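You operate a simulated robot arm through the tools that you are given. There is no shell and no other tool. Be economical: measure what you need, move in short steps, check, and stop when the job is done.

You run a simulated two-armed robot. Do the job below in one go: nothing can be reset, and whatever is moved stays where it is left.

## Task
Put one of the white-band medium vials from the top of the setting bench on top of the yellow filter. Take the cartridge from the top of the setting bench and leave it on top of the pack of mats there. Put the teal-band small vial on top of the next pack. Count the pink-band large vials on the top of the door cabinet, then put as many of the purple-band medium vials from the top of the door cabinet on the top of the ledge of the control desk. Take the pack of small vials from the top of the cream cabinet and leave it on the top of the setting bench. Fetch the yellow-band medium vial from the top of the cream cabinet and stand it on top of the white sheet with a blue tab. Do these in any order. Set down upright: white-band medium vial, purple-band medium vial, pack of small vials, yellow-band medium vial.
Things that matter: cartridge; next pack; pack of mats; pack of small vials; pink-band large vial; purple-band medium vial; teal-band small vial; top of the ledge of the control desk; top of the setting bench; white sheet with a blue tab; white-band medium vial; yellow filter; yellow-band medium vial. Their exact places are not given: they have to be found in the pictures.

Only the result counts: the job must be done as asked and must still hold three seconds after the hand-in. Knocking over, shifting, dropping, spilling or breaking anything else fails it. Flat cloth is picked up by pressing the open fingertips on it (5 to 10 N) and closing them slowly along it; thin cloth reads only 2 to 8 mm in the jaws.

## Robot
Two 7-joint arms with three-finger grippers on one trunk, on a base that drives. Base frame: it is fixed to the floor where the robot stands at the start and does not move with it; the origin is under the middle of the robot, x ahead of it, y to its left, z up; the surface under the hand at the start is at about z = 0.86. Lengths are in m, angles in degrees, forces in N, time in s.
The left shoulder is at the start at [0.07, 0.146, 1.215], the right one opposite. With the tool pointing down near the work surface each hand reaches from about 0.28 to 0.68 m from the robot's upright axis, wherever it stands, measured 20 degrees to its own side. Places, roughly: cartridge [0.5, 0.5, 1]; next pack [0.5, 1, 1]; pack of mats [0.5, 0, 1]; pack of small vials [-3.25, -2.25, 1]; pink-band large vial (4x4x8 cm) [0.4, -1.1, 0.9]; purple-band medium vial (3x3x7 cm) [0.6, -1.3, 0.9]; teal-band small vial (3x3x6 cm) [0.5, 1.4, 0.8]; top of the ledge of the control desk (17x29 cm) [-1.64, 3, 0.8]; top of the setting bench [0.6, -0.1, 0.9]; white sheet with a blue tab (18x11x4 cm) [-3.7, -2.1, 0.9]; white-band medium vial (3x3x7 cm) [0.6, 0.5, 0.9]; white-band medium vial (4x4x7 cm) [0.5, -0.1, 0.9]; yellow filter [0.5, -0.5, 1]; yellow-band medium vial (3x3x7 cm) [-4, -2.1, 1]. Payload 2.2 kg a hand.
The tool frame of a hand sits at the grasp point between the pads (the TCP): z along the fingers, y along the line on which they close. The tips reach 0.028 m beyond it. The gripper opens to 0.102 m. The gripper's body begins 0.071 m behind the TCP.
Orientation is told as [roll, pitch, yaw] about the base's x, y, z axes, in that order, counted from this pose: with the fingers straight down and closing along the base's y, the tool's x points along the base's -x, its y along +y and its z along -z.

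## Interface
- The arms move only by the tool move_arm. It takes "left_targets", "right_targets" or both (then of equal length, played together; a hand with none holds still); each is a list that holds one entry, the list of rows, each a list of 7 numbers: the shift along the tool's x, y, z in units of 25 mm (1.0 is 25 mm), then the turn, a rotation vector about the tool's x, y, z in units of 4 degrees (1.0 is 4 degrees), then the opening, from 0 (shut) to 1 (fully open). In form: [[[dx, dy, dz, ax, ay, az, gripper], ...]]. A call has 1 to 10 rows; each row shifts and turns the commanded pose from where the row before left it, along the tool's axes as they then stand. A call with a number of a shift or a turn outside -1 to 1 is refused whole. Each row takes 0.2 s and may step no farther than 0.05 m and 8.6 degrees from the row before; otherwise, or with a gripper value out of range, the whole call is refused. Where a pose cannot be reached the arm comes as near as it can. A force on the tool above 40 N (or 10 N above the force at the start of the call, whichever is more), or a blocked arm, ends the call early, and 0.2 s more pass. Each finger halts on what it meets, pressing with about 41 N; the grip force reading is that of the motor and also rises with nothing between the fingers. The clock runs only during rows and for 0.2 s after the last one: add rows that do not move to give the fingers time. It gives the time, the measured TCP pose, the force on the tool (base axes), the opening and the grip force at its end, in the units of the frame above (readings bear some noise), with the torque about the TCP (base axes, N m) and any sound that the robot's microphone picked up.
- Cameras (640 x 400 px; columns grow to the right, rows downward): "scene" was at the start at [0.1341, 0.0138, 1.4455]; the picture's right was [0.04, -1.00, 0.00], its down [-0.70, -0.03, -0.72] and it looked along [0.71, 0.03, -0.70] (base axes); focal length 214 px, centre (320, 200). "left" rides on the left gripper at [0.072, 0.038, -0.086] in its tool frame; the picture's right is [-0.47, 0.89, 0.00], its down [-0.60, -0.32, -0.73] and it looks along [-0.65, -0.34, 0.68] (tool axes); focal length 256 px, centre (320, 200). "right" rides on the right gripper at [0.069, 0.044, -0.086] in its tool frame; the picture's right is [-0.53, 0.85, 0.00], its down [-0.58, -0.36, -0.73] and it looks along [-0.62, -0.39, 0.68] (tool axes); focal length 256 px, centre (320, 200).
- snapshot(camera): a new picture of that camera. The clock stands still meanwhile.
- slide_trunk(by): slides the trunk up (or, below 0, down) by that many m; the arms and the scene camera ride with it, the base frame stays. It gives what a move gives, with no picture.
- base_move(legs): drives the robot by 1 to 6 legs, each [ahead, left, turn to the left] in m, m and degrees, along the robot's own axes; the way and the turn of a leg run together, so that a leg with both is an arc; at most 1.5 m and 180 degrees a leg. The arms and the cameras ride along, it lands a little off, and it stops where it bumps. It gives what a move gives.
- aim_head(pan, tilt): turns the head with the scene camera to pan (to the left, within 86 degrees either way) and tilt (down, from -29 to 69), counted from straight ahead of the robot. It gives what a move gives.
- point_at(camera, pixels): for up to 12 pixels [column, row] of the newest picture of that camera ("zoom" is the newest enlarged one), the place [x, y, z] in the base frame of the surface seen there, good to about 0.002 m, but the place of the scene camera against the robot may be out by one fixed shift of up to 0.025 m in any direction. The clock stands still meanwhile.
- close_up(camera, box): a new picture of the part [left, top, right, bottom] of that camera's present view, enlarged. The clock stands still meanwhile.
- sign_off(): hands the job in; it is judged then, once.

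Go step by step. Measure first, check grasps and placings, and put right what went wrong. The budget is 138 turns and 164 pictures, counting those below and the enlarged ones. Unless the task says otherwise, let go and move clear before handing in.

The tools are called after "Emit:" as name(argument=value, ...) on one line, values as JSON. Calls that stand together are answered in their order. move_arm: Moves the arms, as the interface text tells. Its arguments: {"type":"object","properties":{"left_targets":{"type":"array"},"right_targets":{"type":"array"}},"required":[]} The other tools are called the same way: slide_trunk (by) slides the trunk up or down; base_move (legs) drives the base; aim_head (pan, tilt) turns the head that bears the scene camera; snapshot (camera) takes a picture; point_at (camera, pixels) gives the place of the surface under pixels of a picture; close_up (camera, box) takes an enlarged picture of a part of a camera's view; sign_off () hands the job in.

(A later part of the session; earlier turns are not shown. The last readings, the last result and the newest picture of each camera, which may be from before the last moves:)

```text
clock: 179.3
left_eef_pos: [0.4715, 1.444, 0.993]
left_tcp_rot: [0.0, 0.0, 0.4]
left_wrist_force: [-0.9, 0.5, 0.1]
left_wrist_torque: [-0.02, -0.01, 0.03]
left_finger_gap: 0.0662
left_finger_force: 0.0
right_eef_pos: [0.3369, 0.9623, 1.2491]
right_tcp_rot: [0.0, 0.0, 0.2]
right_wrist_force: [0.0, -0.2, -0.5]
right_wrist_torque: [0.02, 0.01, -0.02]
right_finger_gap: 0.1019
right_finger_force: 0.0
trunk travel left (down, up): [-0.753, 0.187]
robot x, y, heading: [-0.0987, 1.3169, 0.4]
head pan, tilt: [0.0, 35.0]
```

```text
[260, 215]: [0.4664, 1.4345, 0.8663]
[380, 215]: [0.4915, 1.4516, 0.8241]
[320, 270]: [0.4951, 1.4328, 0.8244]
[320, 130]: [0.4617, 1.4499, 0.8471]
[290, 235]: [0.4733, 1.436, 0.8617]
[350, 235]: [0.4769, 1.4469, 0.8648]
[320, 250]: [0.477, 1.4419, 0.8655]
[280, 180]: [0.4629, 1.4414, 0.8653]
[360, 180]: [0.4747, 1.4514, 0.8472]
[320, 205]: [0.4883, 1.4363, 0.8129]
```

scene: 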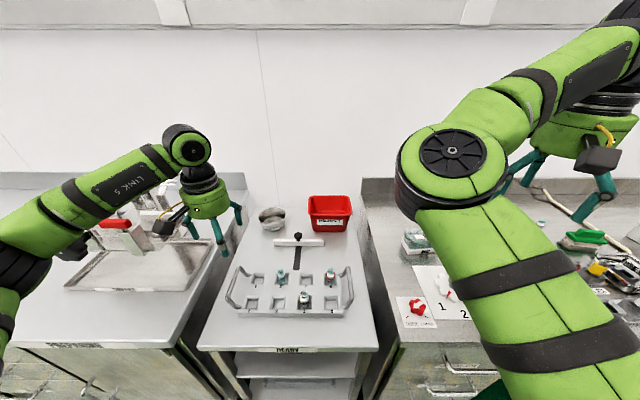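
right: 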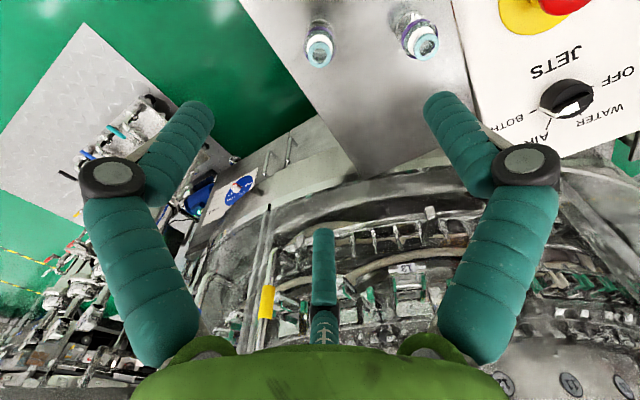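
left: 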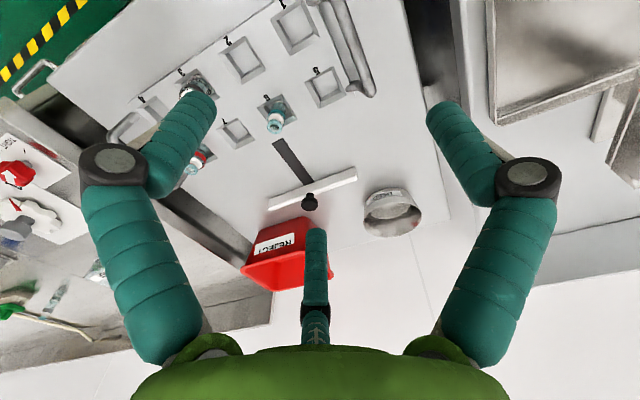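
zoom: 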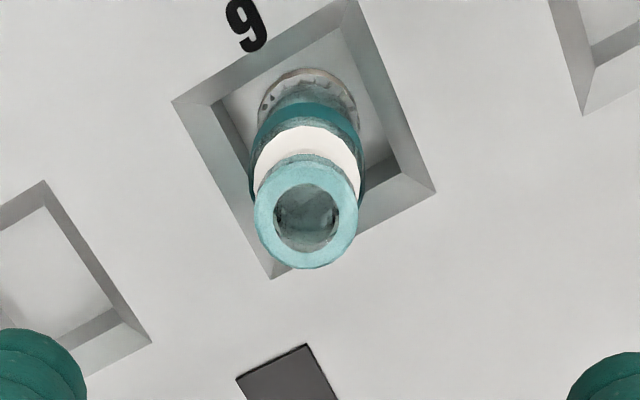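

Vial centre ≈(0.4705,1.4425). Descend to z 0.855 (tips just above tray).

Emit:
move_arm(left_targets=[[[0.04, -0.06, 0.5, 0, 0, 0, 0.55], [0, 0, 0.9, 0, 0, 0, 0.55], [0, 0, 0.9, 0, 0, 0, 0.55], [0, 0, 0.9, 0, 0, 0, 0.55], [0, 0, 0.9, 0, 0, 0, 0.55], [0, 0, 0.9, 0, 0, 0, 0.55], [0, 0, 0.48, 0, 0, 0, 0.55], [0, 0, 0, 0, 0, 0, 0.55]]])

Emit:
snapshot(camera="left")

```text
clock: 181.1
left_eef_pos: [0.4702, 1.4418, 0.8549]
left_tcp_rot: [0.0, 0.1, 0.4]
left_wrist_force: [-0.1, 0.0, -0.2]
left_wrist_torque: [-0.01, 0.01, -0.01]
left_finger_gap: 0.056
left_finger_force: 0.0
right_eef_pos: [0.3377, 0.9619, 1.2491]
right_tcp_rot: [0.0, 0.0, 0.3]
right_wrist_force: [-0.4, -0.5, 0.3]
right_wrist_torque: [-0.02, -0.01, -0.02]
right_finger_gap: 0.102
right_finger_force: 0.1
trunk travel left (down, up): [-0.753, 0.187]
robot x, y, heading: [-0.0935, 1.3155, 0.3]
head pan, tilt: [0.0, 35.0]
```

```text
88 pictures are left
```

left: 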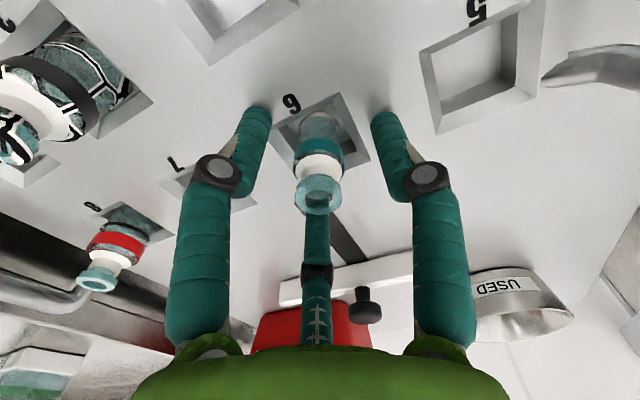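

The vial stands between the fingers. Close and lift.

Emit:
move_arm(left_targets=[[[0, 0, 0, 0, 0, 0, 0.35], [0, 0, 0, 0, 0, 0, 0.12], [0, 0, 0, 0, 0, 0, 0.12], [0, 0, -0.4, 0, 0, 0, 0.12], [0, 0, -0.8, 0, 0, 0, 0.12], [0, 0, -0.9, 0, 0, 0, 0.12], [0, 0, -0.9, 0, 0, 0, 0.12], [0, 0, -0.9, 0, 0, 0, 0.12], [0, 0, -0.9, 0, 0, 0, 0.12], [0, 0, -0.9, 0, 0, 0, 0.12]]])

Emit:
snapshot(camera="left")

```text
clock: 183.3
left_eef_pos: [0.4671, 1.441, 0.9987]
left_tcp_rot: [0.0, 0.0, 0.3]
left_wrist_force: [-0.3, -0.3, -0.8]
left_wrist_torque: [0.0, 0.01, 0.0]
left_finger_gap: 0.0206
left_finger_force: 40.4
right_eef_pos: [0.3386, 0.9604, 1.2492]
right_tcp_rot: [0.1, 0.0, 0.3]
right_wrist_force: [-1.2, -0.1, -0.3]
right_wrist_torque: [-0.03, 0.01, 0.01]
right_finger_gap: 0.102
right_finger_force: 0.0
trunk travel left (down, up): [-0.753, 0.187]
robot x, y, heading: [-0.0957, 1.3128, 0.4]
head pan, tilt: [0.0, 35.0]
```

```text
87 pictures are left
```

left: 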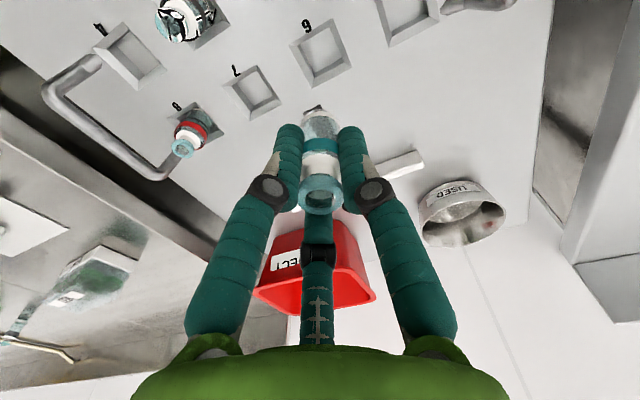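

Vial held. Raise, then drive right 0.42 and ahead 0.08 to face the NEXT pack.

Emit:
move_arm(left_targets=[[[0.4, 0, -0.9, 0, 0, 0, 0.12], [0.4, 0, -0.9, 0, 0, 0, 0.12], [0.4, 0, -0.9, 0, 0, 0, 0.12], [0.4, 0, -0.9, 0, 0, 0, 0.12], [0.4, 0, 0, 0, 0, 0, 0.12], [0, 0, 0, 0, 0, 0, 0.12]]])

Emit:
base_move(legs=[[0, -0.44, -0.4], [0.08, 0, 0]])

Emit:
snapshot(camera="left")

Emit:
snapshot(camera="scene")

```text
clock: 184.7
left_eef_pos: [0.4189, 1.4427, 1.0894]
left_tcp_rot: [-0.1, 0.0, 0.3]
left_wrist_force: [1.3, -0.1, 0.1]
left_wrist_torque: [0.0, -0.01, 0.0]
left_finger_gap: 0.0205
left_finger_force: 41.6
right_eef_pos: [0.3385, 0.9607, 1.2492]
right_tcp_rot: [0.0, 0.0, 0.3]
right_wrist_force: [-0.9, -0.8, -1.0]
right_wrist_torque: [0.02, 0.01, 0.0]
right_finger_gap: 0.102
right_finger_force: 0.1
trunk travel left (down, up): [-0.753, 0.187]
robot x, y, heading: [-0.0953, 1.3166, 0.0]
head pan, tilt: [0.0, 35.0]
```

```text
clock: 188.1
left_eef_pos: [0.5003, 1.0116, 1.0851]
left_tcp_rot: [0.0, 0.3, 0.0]
left_wrist_force: [0.4, -0.4, -1.2]
left_wrist_torque: [0.0, 0.09, 0.0]
left_finger_gap: 0.0206
left_finger_force: 41.2
right_eef_pos: [0.4181, 0.531, 1.2451]
right_tcp_rot: [-0.1, 0.5, 0.1]
right_wrist_force: [2.0, -0.1, -0.6]
right_wrist_torque: [0.0, 0.07, -0.01]
right_finger_gap: 0.1021
right_finger_force: 0.1
trunk travel left (down, up): [-0.753, 0.187]
robot x, y, heading: [-0.0221, 0.8857, 0.2]
head pan, tilt: [0.0, 35.0]
stopped in leg 2: the robot was blocked; the commanded pose is now the measured one
```

```text
86 pictures are left
```

left: 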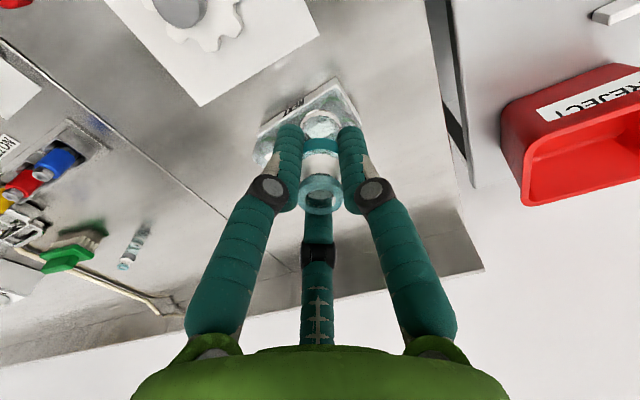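

```text
85 pictures are left
```

scene: 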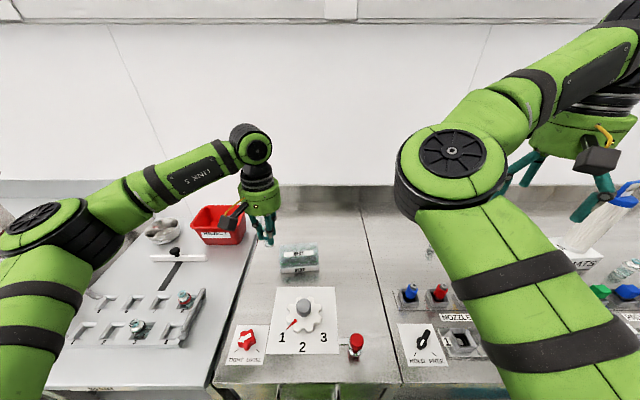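

NEXT pack at scene (298,255). Zoom and measure its top.

Emit:
close_up(camera="scene", box=[260, 230, 340, 280])

Emit:
point_at(camera="zoom", pixels=[[180, 140], [300, 120], [420, 120], [300, 170], [170, 220], [300, 215], [440, 215], [200, 310], [430, 310], [310, 100], [350, 150]])

Emit:
close_up(camera="left", box=[220, 60, 380, 180])

Emit:
point_at(camera="left", pixels=[[337, 78], [300, 98], [262, 125], [268, 155], [350, 110], [280, 115], [345, 95], [258, 150]])

```text
8.00 times, centred on (300, 255) of scene
```

zoom: 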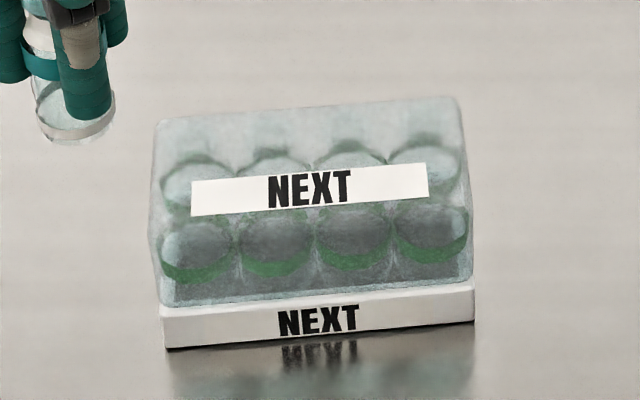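

```text
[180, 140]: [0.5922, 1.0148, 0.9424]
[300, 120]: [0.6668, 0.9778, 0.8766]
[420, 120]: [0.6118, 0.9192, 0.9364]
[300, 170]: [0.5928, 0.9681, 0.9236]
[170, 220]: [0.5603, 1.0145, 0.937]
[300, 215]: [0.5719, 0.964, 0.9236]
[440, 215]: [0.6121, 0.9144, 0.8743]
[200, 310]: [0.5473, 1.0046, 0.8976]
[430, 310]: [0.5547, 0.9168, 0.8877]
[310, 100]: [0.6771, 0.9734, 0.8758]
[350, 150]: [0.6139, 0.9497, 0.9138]
```

```text
3.33 times, centred on (300, 120) of left
```

zoom: 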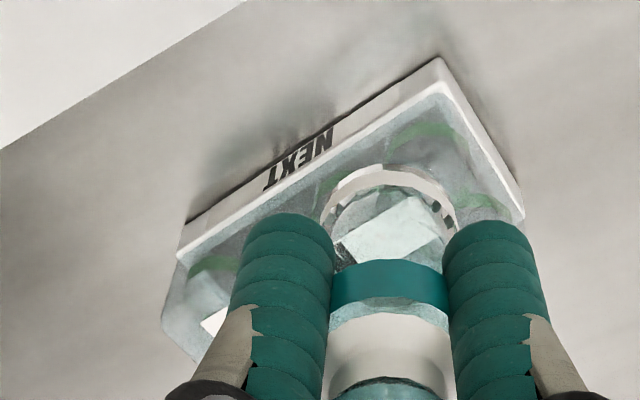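

```text
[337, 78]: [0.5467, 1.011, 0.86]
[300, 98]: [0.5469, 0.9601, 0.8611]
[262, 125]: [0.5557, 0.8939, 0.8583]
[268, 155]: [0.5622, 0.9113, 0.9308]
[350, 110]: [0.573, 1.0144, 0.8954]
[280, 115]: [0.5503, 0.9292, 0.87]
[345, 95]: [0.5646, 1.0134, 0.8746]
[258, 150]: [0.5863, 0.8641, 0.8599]
```

The lid is clear so depth is scattered. I'll query the opaque base tray's corners for the footprint.

Emit:
point_at(camera="left", pixels=[[360, 121], [361, 126], [340, 80], [336, 84], [255, 136], [256, 130], [352, 108], [310, 95], [262, 156], [270, 147]])

Emit:
snapshot(camera="right")

```text
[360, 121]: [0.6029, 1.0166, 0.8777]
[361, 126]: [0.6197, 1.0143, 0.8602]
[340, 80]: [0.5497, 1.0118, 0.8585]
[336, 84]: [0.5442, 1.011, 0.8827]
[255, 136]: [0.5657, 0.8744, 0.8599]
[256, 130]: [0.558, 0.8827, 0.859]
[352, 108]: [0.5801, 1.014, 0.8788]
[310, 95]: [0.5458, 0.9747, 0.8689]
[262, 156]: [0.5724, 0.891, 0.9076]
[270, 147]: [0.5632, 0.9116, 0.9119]
```

```text
82 pictures are left
```

right: 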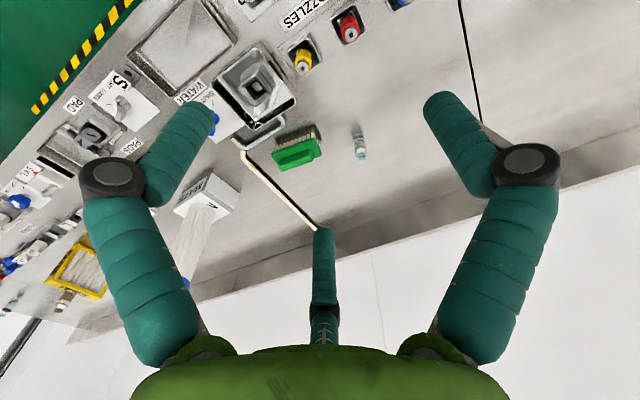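

Pack footprint x 0.546–0.619, y 0.895–1.013; centre ≈(0.583,0.956). Move the vial over it and down to z≈1.01.

Emit:
move_arm(left_targets=[[[-0.7, -0.45, 0, 0, 0, 0, 0.12], [-0.7, -0.45, 0, 0, 0, 0, 0.12], [-0.7, -0.45, 0, 0, 0, 0, 0.12], [-0.7, -0.45, 0, 0, 0, 0, 0.12], [-0.5, -0.4, 0, 0, 0, 0, 0.12], [0, 0, 0.8, 0, 0, 0, 0.12], [0, 0, 0.8, 0, 0, 0, 0.12], [0, 0, 0.8, 0, 0, 0, 0.12], [0, 0, 0.5, 0, 0, 0, 0.12], [0, 0, 0, 0, 0, 0, 0.12]]])

Emit:
snapshot(camera="left")

Emit:
close_up(camera="scene", box=[250, 210, 346, 275])

```text
clock: 190.3
left_eef_pos: [0.5777, 0.9575, 1.0153]
left_tcp_rot: [-0.2, 0.0, 0.2]
left_wrist_force: [-0.4, 0.5, 0.4]
left_wrist_torque: [0.03, -0.01, 0.01]
left_finger_gap: 0.0207
left_finger_force: 40.7
right_eef_pos: [0.4117, 0.5314, 1.2488]
right_tcp_rot: [0.0, 0.0, 0.1]
right_wrist_force: [0.1, -0.6, 0.2]
right_wrist_torque: [0.02, 0.0, 0.03]
right_finger_gap: 0.1023
right_finger_force: 0.2
trunk travel left (down, up): [-0.753, 0.187]
robot x, y, heading: [-0.0216, 0.8875, -0.1]
head pan, tilt: [0.0, 35.0]
```

```text
81 pictures are left
```

left: 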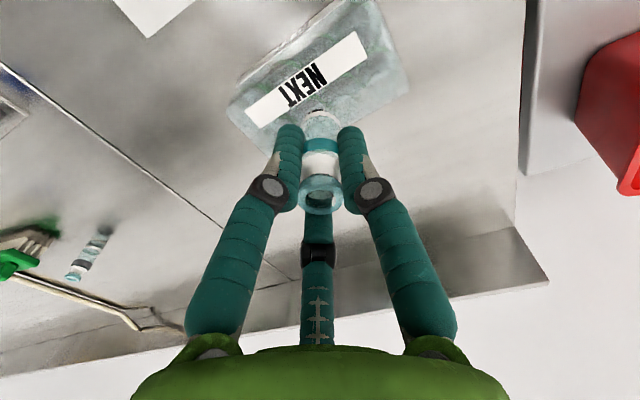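

```text
6.15 times, centred on (298, 242) of scene
```

zoom: 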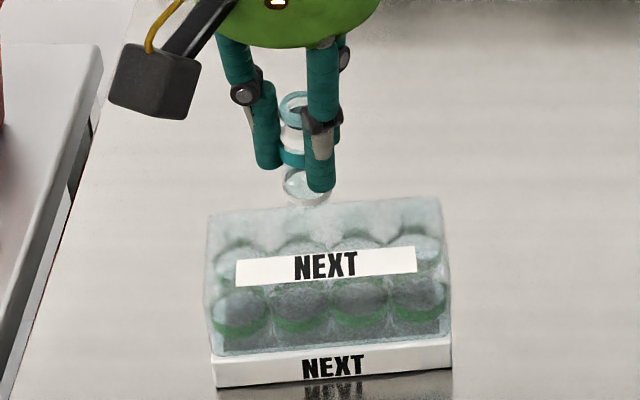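

Query the label and lid edges from the left camera for the lid-top height and extents.

Emit:
point_at(camera="left", pixels=[[275, 105], [330, 62], [305, 82], [355, 45], [255, 115], [400, 90], [372, 110], [365, 10], [232, 105], [350, 85], [385, 75]])

```text
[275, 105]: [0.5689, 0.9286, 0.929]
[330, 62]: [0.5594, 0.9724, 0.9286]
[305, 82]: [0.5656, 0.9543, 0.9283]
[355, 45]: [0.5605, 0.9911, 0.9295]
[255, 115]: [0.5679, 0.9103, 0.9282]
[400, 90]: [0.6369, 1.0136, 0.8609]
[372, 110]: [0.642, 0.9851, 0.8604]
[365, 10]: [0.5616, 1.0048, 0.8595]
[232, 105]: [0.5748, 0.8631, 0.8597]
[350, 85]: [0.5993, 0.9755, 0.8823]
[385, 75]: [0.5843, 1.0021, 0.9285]
```

Lid top z=0.929, centre x≈0.577 at y 0.957 — the vial is right above it. Lower slowly to contact.

Emit:
move_arm(left_targets=[[[0, 0, 0.5, 0, 0, 0, 0.12], [0, 0, 0.4, 0, 0, 0, 0.12], [0, 0, 0.2, 0, 0, 0, 0.12], [0, 0, 0.1, 0, 0, 0, 0.12], [0, 0, 0.1, 0, 0, 0, 0.12], [0, 0, 0.1, 0, 0, 0, 0.12], [0, 0, 0, 0, 0, 0, 0.12]]])

```text
clock: 191.9
left_eef_pos: [0.5774, 0.9576, 0.9806]
left_tcp_rot: [0.1, -0.1, 0.1]
left_wrist_force: [0.3, 0.1, 0.6]
left_wrist_torque: [-0.03, 0.02, -0.01]
left_finger_gap: 0.0204
left_finger_force: 41.4
right_eef_pos: [0.4124, 0.5326, 1.2487]
right_tcp_rot: [0.0, 0.0, 0.1]
right_wrist_force: [-0.1, -0.3, 0.1]
right_wrist_torque: [0.02, -0.01, -0.01]
right_finger_gap: 0.1021
right_finger_force: 0.1
trunk travel left (down, up): [-0.753, 0.187]
robot x, y, heading: [-0.0217, 0.8839, 0.1]
head pan, tilt: [0.0, 35.0]
```

Emit:
move_arm(left_targets=[[[0, 0, 0.08, 0, 0, 0, 0.12], [0, 0, 0.08, 0, 0, 0, 0.12], [0, 0, 0, 0, 0, 0, 0.12]]])

```text
clock: 192.7
left_eef_pos: [0.5771, 0.9577, 0.9778]
left_tcp_rot: [-0.1, 0.0, 0.0]
left_wrist_force: [-0.5, 0.9, 0.8]
left_wrist_torque: [0.04, 0.0, 0.0]
left_finger_gap: 0.0205
left_finger_force: 41.5
right_eef_pos: [0.4122, 0.5332, 1.2477]
right_tcp_rot: [0.0, 0.0, 0.0]
right_wrist_force: [0.3, -0.3, 0.5]
right_wrist_torque: [-0.02, 0.02, -0.02]
right_finger_gap: 0.102
right_finger_force: 0.0
trunk travel left (down, up): [-0.753, 0.187]
robot x, y, heading: [-0.0244, 0.8874, 0.0]
head pan, tilt: [0.0, 35.0]
```

Emit:
move_arm(left_targets=[[[0, 0, 0.07, 0, 0, 0, 0.12], [0, 0, 0.07, 0, 0, 0, 0.12], [0, 0, 0.04, 0, 0, 0, 0.12], [0, 0, 0, 0, 0, 0, 0.12]]])

Emit:
close_up(camera="scene", box=[260, 215, 340, 275])

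```text
clock: 193.7
left_eef_pos: [0.5758, 0.9572, 0.9767]
left_tcp_rot: [-0.1, -0.5, 0.2]
left_wrist_force: [3.9, 1.9, 23.5]
left_wrist_torque: [0.06, -0.25, -0.02]
left_finger_gap: 0.0205
left_finger_force: 40.9
right_eef_pos: [0.4104, 0.5323, 1.2497]
right_tcp_rot: [0.1, -0.1, 0.2]
right_wrist_force: [0.6, -0.2, -0.9]
right_wrist_torque: [-0.01, -0.01, 0.04]
right_finger_gap: 0.102
right_finger_force: 0.1
trunk travel left (down, up): [-0.753, 0.187]
robot x, y, heading: [-0.0227, 0.8858, 0.1]
head pan, tilt: [0.0, 35.0]
```

```text
6.67 times, centred on (300, 245) of scene
```

zoom: 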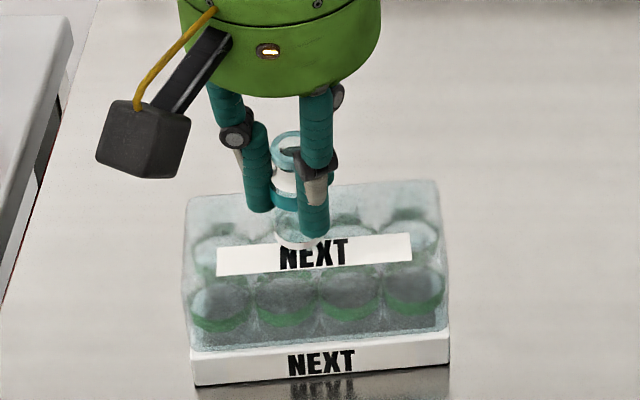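

Contact (23 N). Ease up ~2 mm, release slowly, and rise.

Emit:
move_arm(left_targets=[[[0, 0, -0.07, 0, 0, 0, 0.12], [0, 0, 0, 0, 0, 0, 0.24], [0, 0, 0, 0, 0, 0, 0.32], [0, 0, 0, 0, 0, 0, 0.45], [0, 0, 0, 0, 0, 0, 0.5], [0, 0, -0.6, 0, 0, 0, 0.5], [0, 0, -0.9, 0, 0, 0, 0.5], [0, 0, -0.9, 0, 0, 0, 0.5], [0, 0, -0.9, 0, 0, 0, 0.5], [0.3, 0, -0.9, 0, 0, 0, 1]]])

Emit:
close_up(camera="scene", box=[250, 200, 346, 275])

```text
clock: 195.9
left_eef_pos: [0.5698, 0.9576, 1.0814]
left_tcp_rot: [-0.1, 0.0, -0.1]
left_wrist_force: [0.6, -0.3, -0.6]
left_wrist_torque: [-0.02, 0.03, 0.04]
left_finger_gap: 0.1021
left_finger_force: 0.0
right_eef_pos: [0.4114, 0.5308, 1.2494]
right_tcp_rot: [0.0, 0.0, 0.1]
right_wrist_force: [-0.2, 1.2, 0.4]
right_wrist_torque: [-0.01, -0.04, 0.03]
right_finger_gap: 0.1024
right_finger_force: 0.0
trunk travel left (down, up): [-0.753, 0.187]
robot x, y, heading: [-0.0208, 0.8866, 0.2]
head pan, tilt: [0.0, 35.0]
```

```text
5.33 times, centred on (298, 238) of scene
```

zoom: 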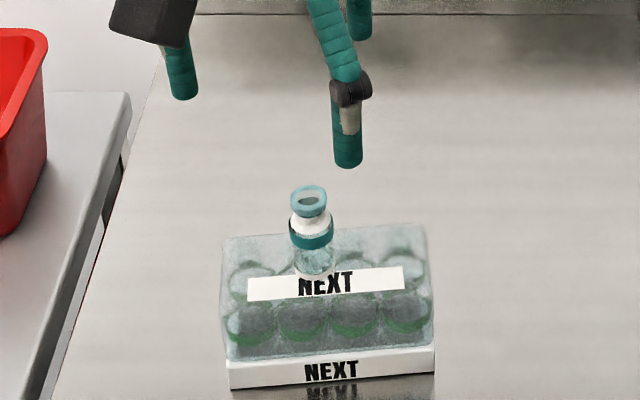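

The teal-band vial stands on the NEXT pack. Retract the left hand and drive out toward the middle, then turn around to look for the cream cabinet.

Emit:
move_arm(left_targets=[[[0.6, 0, -0.6, 0, 0, 0, 1], [0.9, 0, -0.6, 0, 0, 0, 1], [0.9, 0, -0.6, 0, 0, 0, 1], [0.9, 0, -0.6, 0, 0, 0, 1], [0.9, 0, 0, 0, 0, 0, 1], [0.9, 0, 0, 0, 0, 0, 1]]])

Emit:
base_move(legs=[[-0.5, 0, 0], [0, -1.4, 0], [0, 0, -140]])

Emit:
aim_head(pan=-15, tilt=15)

Emit:
snapshot(camera="scene")

```text
clock: 197.3
left_eef_pos: [0.4429, 0.958, 1.1402]
left_tcp_rot: [0.0, 0.1, 0.0]
left_wrist_force: [-1.0, -0.3, -0.3]
left_wrist_torque: [-0.05, 0.0, 0.01]
left_finger_gap: 0.1022
left_finger_force: 0.1
right_eef_pos: [0.4127, 0.532, 1.249]
right_tcp_rot: [-0.1, 0.0, 0.2]
right_wrist_force: [-0.8, 0.5, 1.1]
right_wrist_torque: [0.01, -0.04, 0.0]
right_finger_gap: 0.102
right_finger_force: 0.1
trunk travel left (down, up): [-0.753, 0.187]
robot x, y, heading: [-0.025, 0.885, 0.1]
head pan, tilt: [0.0, 35.0]
```

```text
clock: 212.5
left_eef_pos: [-0.7868, -0.8998, 1.1387]
left_tcp_rot: [0.0, 0.1, -136.1]
left_wrist_force: [0.6, -0.8, -0.5]
left_wrist_torque: [-0.02, 0.01, 0.03]
left_finger_gap: 0.102
left_finger_force: 0.1
right_eef_pos: [-1.0589, -0.5724, 1.2477]
right_tcp_rot: [-0.1, 0.1, -136.2]
right_wrist_force: [0.5, 0.5, -1.4]
right_wrist_torque: [0.0, -0.03, 0.01]
right_finger_gap: 0.1021
right_finger_force: 0.1
trunk travel left (down, up): [-0.753, 0.187]
robot x, y, heading: [-0.4992, -0.5312, -136.6]
head pan, tilt: [0.0, 35.0]
```

```text
clock: 213.3
left_eef_pos: [-0.787, -0.9, 1.1389]
left_tcp_rot: [-0.1, 0.0, -136.2]
left_wrist_force: [0.3, -0.9, 0.5]
left_wrist_torque: [-0.02, 0.01, 0.01]
left_finger_gap: 0.1019
left_finger_force: 0.2
right_eef_pos: [-1.0593, -0.5722, 1.2474]
right_tcp_rot: [0.0, 0.1, -136.2]
right_wrist_force: [0.6, -0.3, -0.3]
right_wrist_torque: [0.0, -0.01, -0.01]
right_finger_gap: 0.1023
right_finger_force: 0.1
trunk travel left (down, up): [-0.753, 0.187]
robot x, y, heading: [-0.5004, -0.5245, -136.2]
head pan, tilt: [-15.0, 15.0]
```

```text
77 pictures are left
```

scene: 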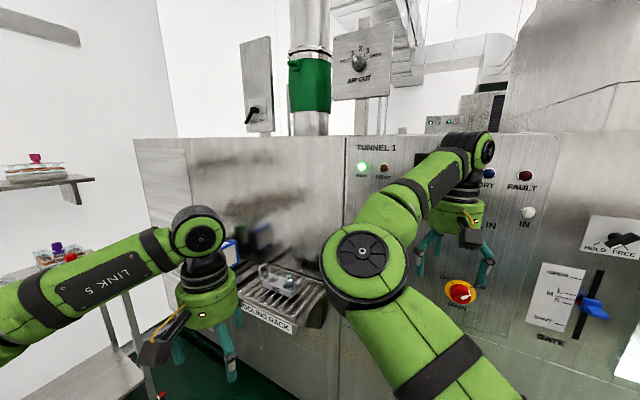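

A tunnel machine blocks the direct way. Measure its extents to plan a route round it.

Emit:
point_at(camera="scene", pixels=[[150, 300], [240, 220], [340, 200], [500, 160], [600, 200], [140, 150], [420, 150], [290, 290], [530, 350], [620, 330], [310, 60], [100, 380]])

Emit:
aim_head(pan=-75, tilt=20)

Emit:
snapshot(camera="scene")

```text
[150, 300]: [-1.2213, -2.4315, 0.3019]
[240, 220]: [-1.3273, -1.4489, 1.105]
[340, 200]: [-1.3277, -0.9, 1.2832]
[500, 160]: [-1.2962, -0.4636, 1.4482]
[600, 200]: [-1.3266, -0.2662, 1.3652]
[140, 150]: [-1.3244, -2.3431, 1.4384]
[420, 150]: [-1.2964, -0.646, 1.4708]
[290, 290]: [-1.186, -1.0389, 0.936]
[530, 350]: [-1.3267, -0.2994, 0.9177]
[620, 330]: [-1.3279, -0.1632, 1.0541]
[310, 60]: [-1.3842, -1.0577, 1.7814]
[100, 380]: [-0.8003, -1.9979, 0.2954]
```

```text
clock: 214.6
left_eef_pos: [-0.7863, -0.9005, 1.1399]
left_tcp_rot: [0.0, 0.1, -136.1]
left_wrist_force: [-0.9, -0.2, -0.5]
left_wrist_torque: [-0.01, -0.01, 0.03]
left_finger_gap: 0.1019
left_finger_force: 0.2
right_eef_pos: [-1.0593, -0.571, 1.2483]
right_tcp_rot: [0.0, 0.0, -136.2]
right_wrist_force: [-0.2, 0.3, -0.2]
right_wrist_torque: [0.0, -0.02, 0.01]
right_finger_gap: 0.1018
right_finger_force: 0.0
trunk travel left (down, up): [-0.753, 0.187]
robot x, y, heading: [-0.4996, -0.5276, -136.1]
head pan, tilt: [-75.0, 20.0]
```

```text
76 pictures are left
```

scene: 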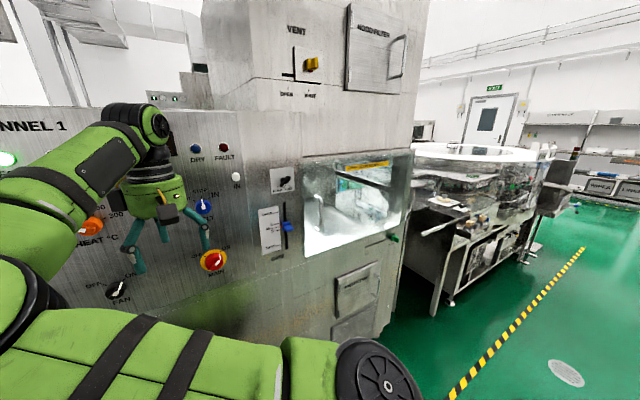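

The tunnel face runs along x≈-1.33 to the wall, so the way is round the north. Turn left back to heading 90° and drive up the corridor to the open area.

Emit:
base_move(legs=[[0, 0, 113], [0, 0, 113.5], [1.4, 0, 0], [1.5, 0, 0], [1.4, 0, 0], [0, 1.1, 0]])

Emit:
aim_head(pan=75, tilt=15)

Emit:
snapshot(camera="scene")

```text
clock: 249.7
left_eef_pos: [-1.5963, 4.2098, 1.1393]
left_tcp_rot: [0.0, 0.0, 89.5]
left_wrist_force: [-0.5, -0.1, 0.3]
left_wrist_torque: [0.04, 0.02, 0.03]
left_finger_gap: 0.1023
left_finger_force: 0.1
right_eef_pos: [-1.1723, 4.1752, 1.2487]
right_tcp_rot: [0.0, 0.0, 89.6]
right_wrist_force: [-0.3, 0.3, 0.9]
right_wrist_torque: [0.0, 0.01, -0.02]
right_finger_gap: 0.102
right_finger_force: 0.1
trunk travel left (down, up): [-0.753, 0.187]
robot x, y, heading: [-1.5325, 3.7448, 89.5]
head pan, tilt: [-75.0, 20.0]
```

```text
clock: 252.0
left_eef_pos: [-1.5967, 4.2092, 1.1402]
left_tcp_rot: [0.0, -0.1, 89.6]
left_wrist_force: [0.1, 0.1, -0.4]
left_wrist_torque: [-0.02, 0.0, -0.02]
left_finger_gap: 0.1018
left_finger_force: 0.0
right_eef_pos: [-1.1721, 4.1757, 1.248]
right_tcp_rot: [0.1, -0.1, 89.5]
right_wrist_force: [-0.4, -0.5, 0.2]
right_wrist_torque: [-0.02, -0.03, -0.03]
right_finger_gap: 0.1018
right_finger_force: 0.1
trunk travel left (down, up): [-0.753, 0.187]
robot x, y, heading: [-1.5306, 3.7448, 89.1]
head pan, tilt: [75.0, 15.0]
```

```text
75 pictures are left
```

scene: 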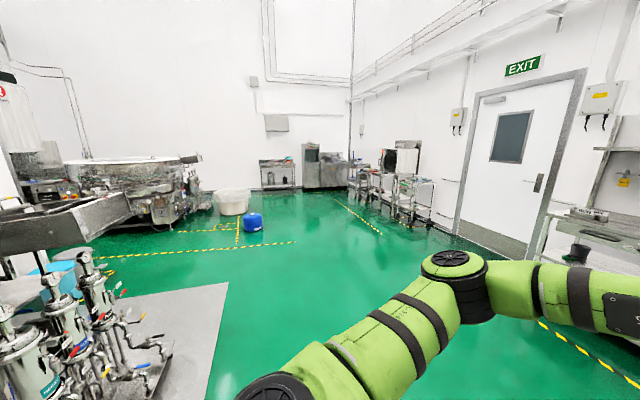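

Open floor to the west. Measure the plate, the yellow lines and the second machine.

Emit:
point_at(camera="scene", pixels=[[225, 288], [210, 380], [130, 292], [100, 262], [110, 250], [240, 215], [165, 215], [130, 240], [290, 245], [60, 240], [200, 260], [252, 222]])

```text
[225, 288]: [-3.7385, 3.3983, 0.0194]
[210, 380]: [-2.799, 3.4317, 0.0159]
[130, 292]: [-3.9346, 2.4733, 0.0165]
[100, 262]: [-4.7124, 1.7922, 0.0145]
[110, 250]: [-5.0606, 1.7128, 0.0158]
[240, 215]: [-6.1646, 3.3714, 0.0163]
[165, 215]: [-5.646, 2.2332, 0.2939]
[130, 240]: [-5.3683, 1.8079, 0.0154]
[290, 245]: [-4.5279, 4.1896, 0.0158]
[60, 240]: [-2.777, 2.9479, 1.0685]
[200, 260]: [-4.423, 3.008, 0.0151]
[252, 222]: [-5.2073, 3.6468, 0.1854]
```

Passage runs south at x≈-4.5 between the plate and the second machine. Drive west and turn south.

Emit:
base_move(legs=[[0, 1.45, 0.5], [0, 1.45, 0], [0, 0, 179]])

Emit:
aim_head(pan=10, tilt=18)

Emit:
snapshot(camera="scene")

```text
clock: 273.4
left_eef_pos: [-4.4163, 3.3514, 1.1383]
left_tcp_rot: [0.1, 0.0, -94.3]
left_wrist_force: [0.3, -0.2, 1.0]
left_wrist_torque: [-0.06, -0.01, 0.01]
left_finger_gap: 0.1019
left_finger_force: 0.0
right_eef_pos: [-4.8382, 3.4141, 1.248]
right_tcp_rot: [-0.1, 0.0, -94.3]
right_wrist_force: [-0.5, 0.4, -0.4]
right_wrist_torque: [0.03, 0.02, 0.0]
right_finger_gap: 0.1021
right_finger_force: 0.0
trunk travel left (down, up): [-0.753, 0.187]
robot x, y, heading: [-4.4515, 3.82, -94.3]
head pan, tilt: [75.0, 15.0]
```

```text
clock: 274.8
left_eef_pos: [-4.4148, 3.3513, 1.1387]
left_tcp_rot: [0.0, 0.0, -94.4]
left_wrist_force: [0.7, -1.3, 0.5]
left_wrist_torque: [0.02, -0.04, -0.02]
left_finger_gap: 0.102
left_finger_force: 0.2
right_eef_pos: [-4.8381, 3.4137, 1.2485]
right_tcp_rot: [0.0, 0.0, -94.3]
right_wrist_force: [-0.8, -0.2, 0.5]
right_wrist_torque: [-0.02, -0.03, 0.02]
right_finger_gap: 0.1022
right_finger_force: 0.0
trunk travel left (down, up): [-0.753, 0.187]
robot x, y, heading: [-4.4521, 3.82, -94.5]
head pan, tilt: [10.0, 18.0]
```

```text
74 pictures are left
```

scene: 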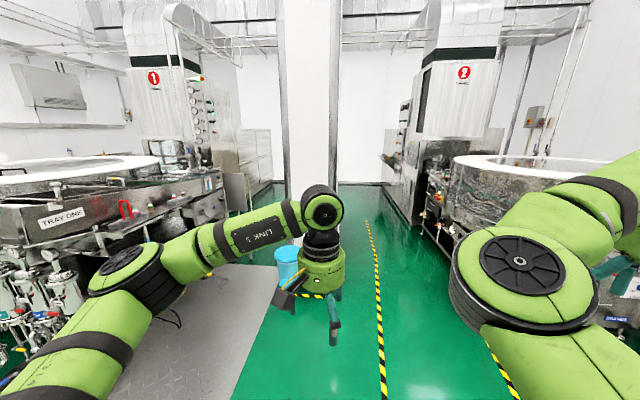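

A corridor leads south, with a white column and a blue bin on its left. Measure them.

Emit:
point_at(camera="scene", pixels=[[290, 258], [300, 180], [335, 180], [370, 225], [385, 380], [405, 210], [360, 182], [385, 190], [430, 230], [262, 175], [245, 210], [350, 170]])

Emit:
close_up(camera="scene", box=[220, 120, 420, 260])

```text
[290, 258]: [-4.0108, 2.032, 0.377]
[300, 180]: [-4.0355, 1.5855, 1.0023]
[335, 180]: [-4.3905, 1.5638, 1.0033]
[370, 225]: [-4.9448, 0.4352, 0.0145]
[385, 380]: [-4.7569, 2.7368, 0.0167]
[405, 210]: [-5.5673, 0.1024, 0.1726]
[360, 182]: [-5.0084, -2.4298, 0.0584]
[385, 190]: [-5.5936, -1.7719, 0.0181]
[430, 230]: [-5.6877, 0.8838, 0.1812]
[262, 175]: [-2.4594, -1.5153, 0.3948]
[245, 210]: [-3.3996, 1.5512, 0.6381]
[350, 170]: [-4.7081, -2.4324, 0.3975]
```

```text
2.86 times, centred on (320, 190) of scene
```

zoom: 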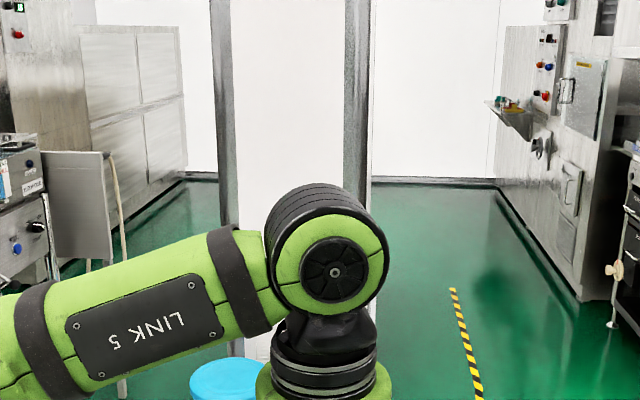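

Passage between the column (x≥-4.42) and machine 2 (x≤-5.57): centre x≈-4.95. Drive down it in legs.

Emit:
base_move(legs=[[0.9, 0, 4.4], [0.3, -0.45, 0], [1.3, 0, 0], [1.4, 0, 0]])

Emit:
aim_head(pan=45, tilt=22)

Emit:
snapshot(camera="scene")

```text
clock: 294.9
left_eef_pos: [-4.7854, -0.5258, 1.1401]
left_tcp_rot: [-0.1, 0.0, -87.5]
left_wrist_force: [0.5, -0.2, 0.0]
left_wrist_torque: [0.0, 0.04, -0.02]
left_finger_gap: 0.1018
left_finger_force: 0.1
right_eef_pos: [-5.2111, -0.5134, 1.2496]
right_tcp_rot: [0.1, 0.0, -87.5]
right_wrist_force: [-0.1, -0.1, -0.8]
right_wrist_torque: [-0.03, -0.01, 0.01]
right_finger_gap: 0.102
right_finger_force: 0.2
trunk travel left (down, up): [-0.753, 0.187]
robot x, y, heading: [-4.8753, -0.0664, -87.6]
head pan, tilt: [10.0, 18.0]
```

```text
clock: 295.9
left_eef_pos: [-4.7854, -0.5267, 1.1391]
left_tcp_rot: [0.0, 0.0, -87.5]
left_wrist_force: [0.7, -0.4, 1.2]
left_wrist_torque: [0.03, 0.0, -0.02]
left_finger_gap: 0.1022
left_finger_force: 0.1
right_eef_pos: [-5.2123, -0.5134, 1.2485]
right_tcp_rot: [0.0, 0.0, -87.5]
right_wrist_force: [-0.5, -0.4, 0.1]
right_wrist_torque: [-0.02, 0.06, 0.0]
right_finger_gap: 0.1017
right_finger_force: 0.1
trunk travel left (down, up): [-0.753, 0.187]
robot x, y, heading: [-4.8761, -0.0619, -87.7]
head pan, tilt: [45.0, 22.0]
```

```text
72 pictures are left
```

scene: 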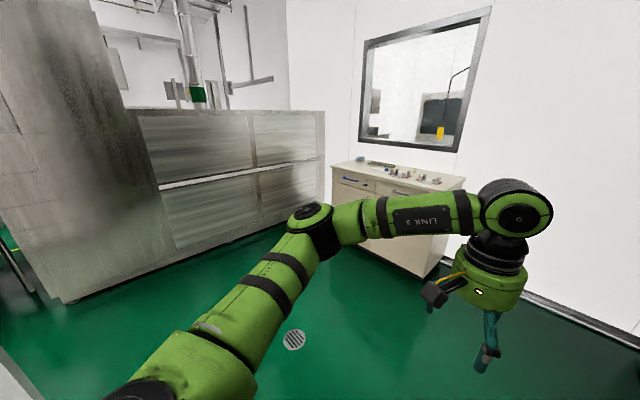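

The cream cabinet stands at (400,190) by the south wall. Zoom and measure.

Emit:
close_up(camera="scene", box=[320, 145, 480, 245])

Emit:
point_at(camera="zoom", pixels=[[60, 110], [555, 175], [470, 190], [250, 125], [120, 90], [180, 70], [300, 130], [390, 140], [540, 140], [80, 65], [240, 160]])

```text
4.00 times, centred on (400, 195) of scene
```

zoom: 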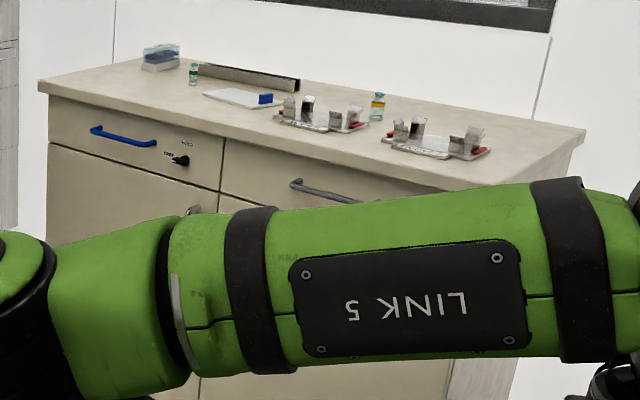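

```text
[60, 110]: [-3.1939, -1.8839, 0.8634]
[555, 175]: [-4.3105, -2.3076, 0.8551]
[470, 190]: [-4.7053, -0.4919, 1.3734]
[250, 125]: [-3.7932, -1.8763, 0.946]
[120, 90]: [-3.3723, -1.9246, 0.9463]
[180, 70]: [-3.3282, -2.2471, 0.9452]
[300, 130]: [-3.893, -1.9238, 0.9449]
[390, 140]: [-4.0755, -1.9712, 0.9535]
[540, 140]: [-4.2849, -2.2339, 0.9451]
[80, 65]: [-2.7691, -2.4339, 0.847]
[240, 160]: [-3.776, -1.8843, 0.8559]
```

Cabinet top z≈0.93, front edge y≈-1.88; the yellow vial is near (-4.0,-2.15), the sheet near (-3.7,-2.1), the pack near (-3.27,-2.22). Drive in front of it.

Emit:
base_move(legs=[[0.9, 0, -2.4], [0, 0.98, 0], [0.45, 0, 0]])

Emit:
aim_head(pan=5, tilt=42)

Emit:
snapshot(camera="scene")

Emit:
snapshot(camera="left")

Emit:
snapshot(camera="right")

```text
clock: 307.7
left_eef_pos: [-3.8013, -1.8961, 1.1395]
left_tcp_rot: [0.0, -0.1, -89.4]
left_wrist_force: [0.1, -0.3, 0.2]
left_wrist_torque: [-0.05, 0.02, -0.03]
left_finger_gap: 0.1019
left_finger_force: 0.0
right_eef_pos: [-4.2265, -1.8711, 1.2489]
right_tcp_rot: [0.1, 0.0, -89.3]
right_wrist_force: [0.6, -0.3, 0.3]
right_wrist_torque: [-0.01, 0.0, 0.0]
right_finger_gap: 0.1022
right_finger_force: 0.1
trunk travel left (down, up): [-0.753, 0.187]
robot x, y, heading: [-3.8811, -1.4327, -89.5]
head pan, tilt: [45.0, 22.0]
```

```text
clock: 308.8
left_eef_pos: [-3.8012, -1.8977, 1.1387]
left_tcp_rot: [0.1, 0.0, -89.3]
left_wrist_force: [0.8, 0.4, -0.8]
left_wrist_torque: [-0.02, -0.04, 0.03]
left_finger_gap: 0.1022
left_finger_force: 0.1
right_eef_pos: [-4.2277, -1.8732, 1.249]
right_tcp_rot: [0.0, 0.1, -89.3]
right_wrist_force: [0.4, 1.3, -0.4]
right_wrist_torque: [0.02, -0.03, -0.02]
right_finger_gap: 0.1019
right_finger_force: 0.0
trunk travel left (down, up): [-0.753, 0.187]
robot x, y, heading: [-3.8784, -1.4368, -89.4]
head pan, tilt: [5.0, 42.0]
```

```text
70 pictures are left
```

scene: 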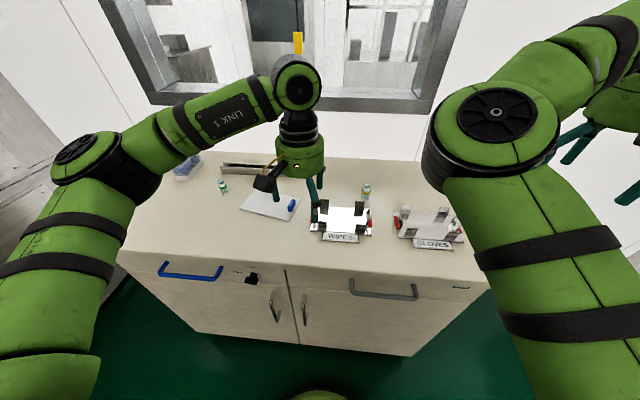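

```text
69 pictures are left
```

left: 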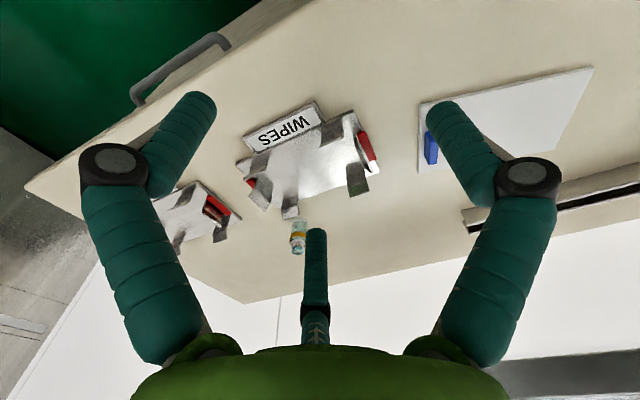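

```text
68 pictures are left
```

right: 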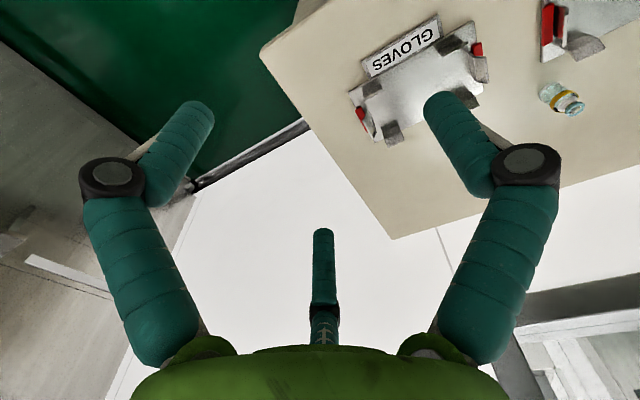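

Yellow-band vial at left (297,235) / right (565,97); sheet at left (520,110). Zoom and measure.

Emit:
close_up(camera="right", box=[480, 30, 640, 130])

Emit:
point_at(camera="right", pixels=[[580, 105], [572, 115], [583, 98], [565, 95], [545, 88], [556, 107], [560, 40], [590, 50], [600, 40], [610, 120]])

Emit:
point_at(camera="left", pixels=[[590, 70], [550, 155], [425, 105], [500, 110], [432, 148], [540, 100], [298, 248], [298, 236], [345, 130], [290, 212], [470, 220], [420, 168]])

```text
4.00 times, centred on (560, 80) of right
```

zoom: 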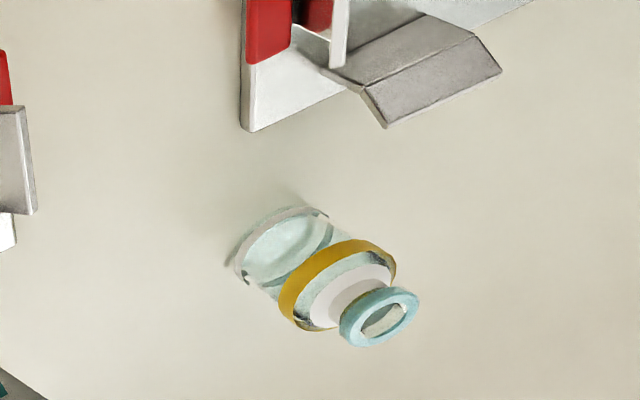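

```text
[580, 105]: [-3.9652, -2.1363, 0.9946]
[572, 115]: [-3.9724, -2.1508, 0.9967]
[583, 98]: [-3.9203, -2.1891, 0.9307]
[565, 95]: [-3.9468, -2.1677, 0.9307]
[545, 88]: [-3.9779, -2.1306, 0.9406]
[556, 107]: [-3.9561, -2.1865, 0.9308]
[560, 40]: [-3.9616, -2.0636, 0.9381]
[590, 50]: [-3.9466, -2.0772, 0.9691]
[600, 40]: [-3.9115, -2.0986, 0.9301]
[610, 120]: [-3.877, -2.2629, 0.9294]
```

```text
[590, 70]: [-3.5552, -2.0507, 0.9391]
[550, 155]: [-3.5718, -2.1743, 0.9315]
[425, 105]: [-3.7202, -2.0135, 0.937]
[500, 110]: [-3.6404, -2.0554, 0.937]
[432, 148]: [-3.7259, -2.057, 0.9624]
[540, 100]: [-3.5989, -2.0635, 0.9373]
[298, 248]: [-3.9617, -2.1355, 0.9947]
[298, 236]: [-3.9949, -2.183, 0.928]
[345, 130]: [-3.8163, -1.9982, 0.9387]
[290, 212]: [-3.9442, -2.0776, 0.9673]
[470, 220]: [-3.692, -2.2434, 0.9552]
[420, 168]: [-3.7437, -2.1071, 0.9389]
```

Vial centre ≈(-3.970,-2.143), cabinet top 0.931, vial top 0.996. Sheet surface ≈0.938, centre ≈(-3.645,-2.085). Move the base in: ahead 0.12, right 0.2.

Emit:
base_move(legs=[[0, -0.2, -0.5], [0.12, 0, 0]])

Emit:
snapshot(camera="left")

```text
clock: 311.2
left_eef_pos: [-4.0124, -2.0165, 1.1413]
left_tcp_rot: [0.0, -0.1, -89.8]
left_wrist_force: [-0.2, -0.6, -0.2]
left_wrist_torque: [0.01, -0.04, -0.04]
left_finger_gap: 0.1022
left_finger_force: 0.0
right_eef_pos: [-4.4367, -1.9855, 1.2492]
right_tcp_rot: [0.0, -0.2, -89.8]
right_wrist_force: [0.4, -0.2, -0.1]
right_wrist_torque: [0.01, -0.02, 0.02]
right_finger_gap: 0.1021
right_finger_force: 0.0
trunk travel left (down, up): [-0.753, 0.187]
robot x, y, heading: [-4.0852, -1.5526, -90.0]
head pan, tilt: [5.0, 42.0]
```

```text
66 pictures are left
```

left: 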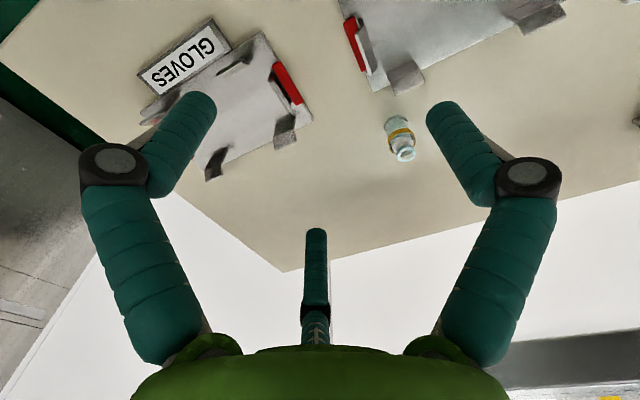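

Move above the vial at z≈1.10 and look closely.

Emit:
move_arm(left_targets=[[[-0.85, 0.3, 0, 0, 0, 0, 0.8], [-0.85, 0.3, 0, 0, 0, 0, 0.7], [-0.85, 0.3, 0, 0, 0, 0, 0.65], [-0.85, 0.3, 0, 0, 0, 0, 0.65], [-0.85, 0.3, 0.5, 0, 0, 0, 0.65], [-0.8, 0.2, 0.9, 0, 0, 0, 0.65], [0, 0, 0, 0, 0, 0, 0.65]]])

Emit:
close_up(camera="left", box=[240, 20, 400, 120])

```text
clock: 312.8
left_eef_pos: [-3.9687, -2.1429, 1.1048]
left_tcp_rot: [0.0, -0.1, -89.9]
left_wrist_force: [-0.4, 1.4, 0.8]
left_wrist_torque: [0.0, -0.01, 0.02]
left_finger_gap: 0.0666
left_finger_force: 0.1
right_eef_pos: [-4.4367, -1.9875, 1.248]
right_tcp_rot: [0.1, 0.1, -89.8]
right_wrist_force: [0.5, -0.3, -0.5]
right_wrist_torque: [-0.02, -0.01, 0.0]
right_finger_gap: 0.102
right_finger_force: 0.0
trunk travel left (down, up): [-0.753, 0.187]
robot x, y, heading: [-4.0865, -1.5536, -89.9]
head pan, tilt: [5.0, 42.0]
```

```text
4.00 times, centred on (320, 70) of left
```

zoom: 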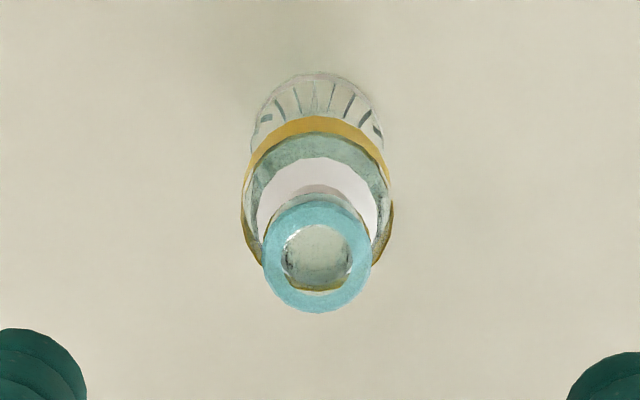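

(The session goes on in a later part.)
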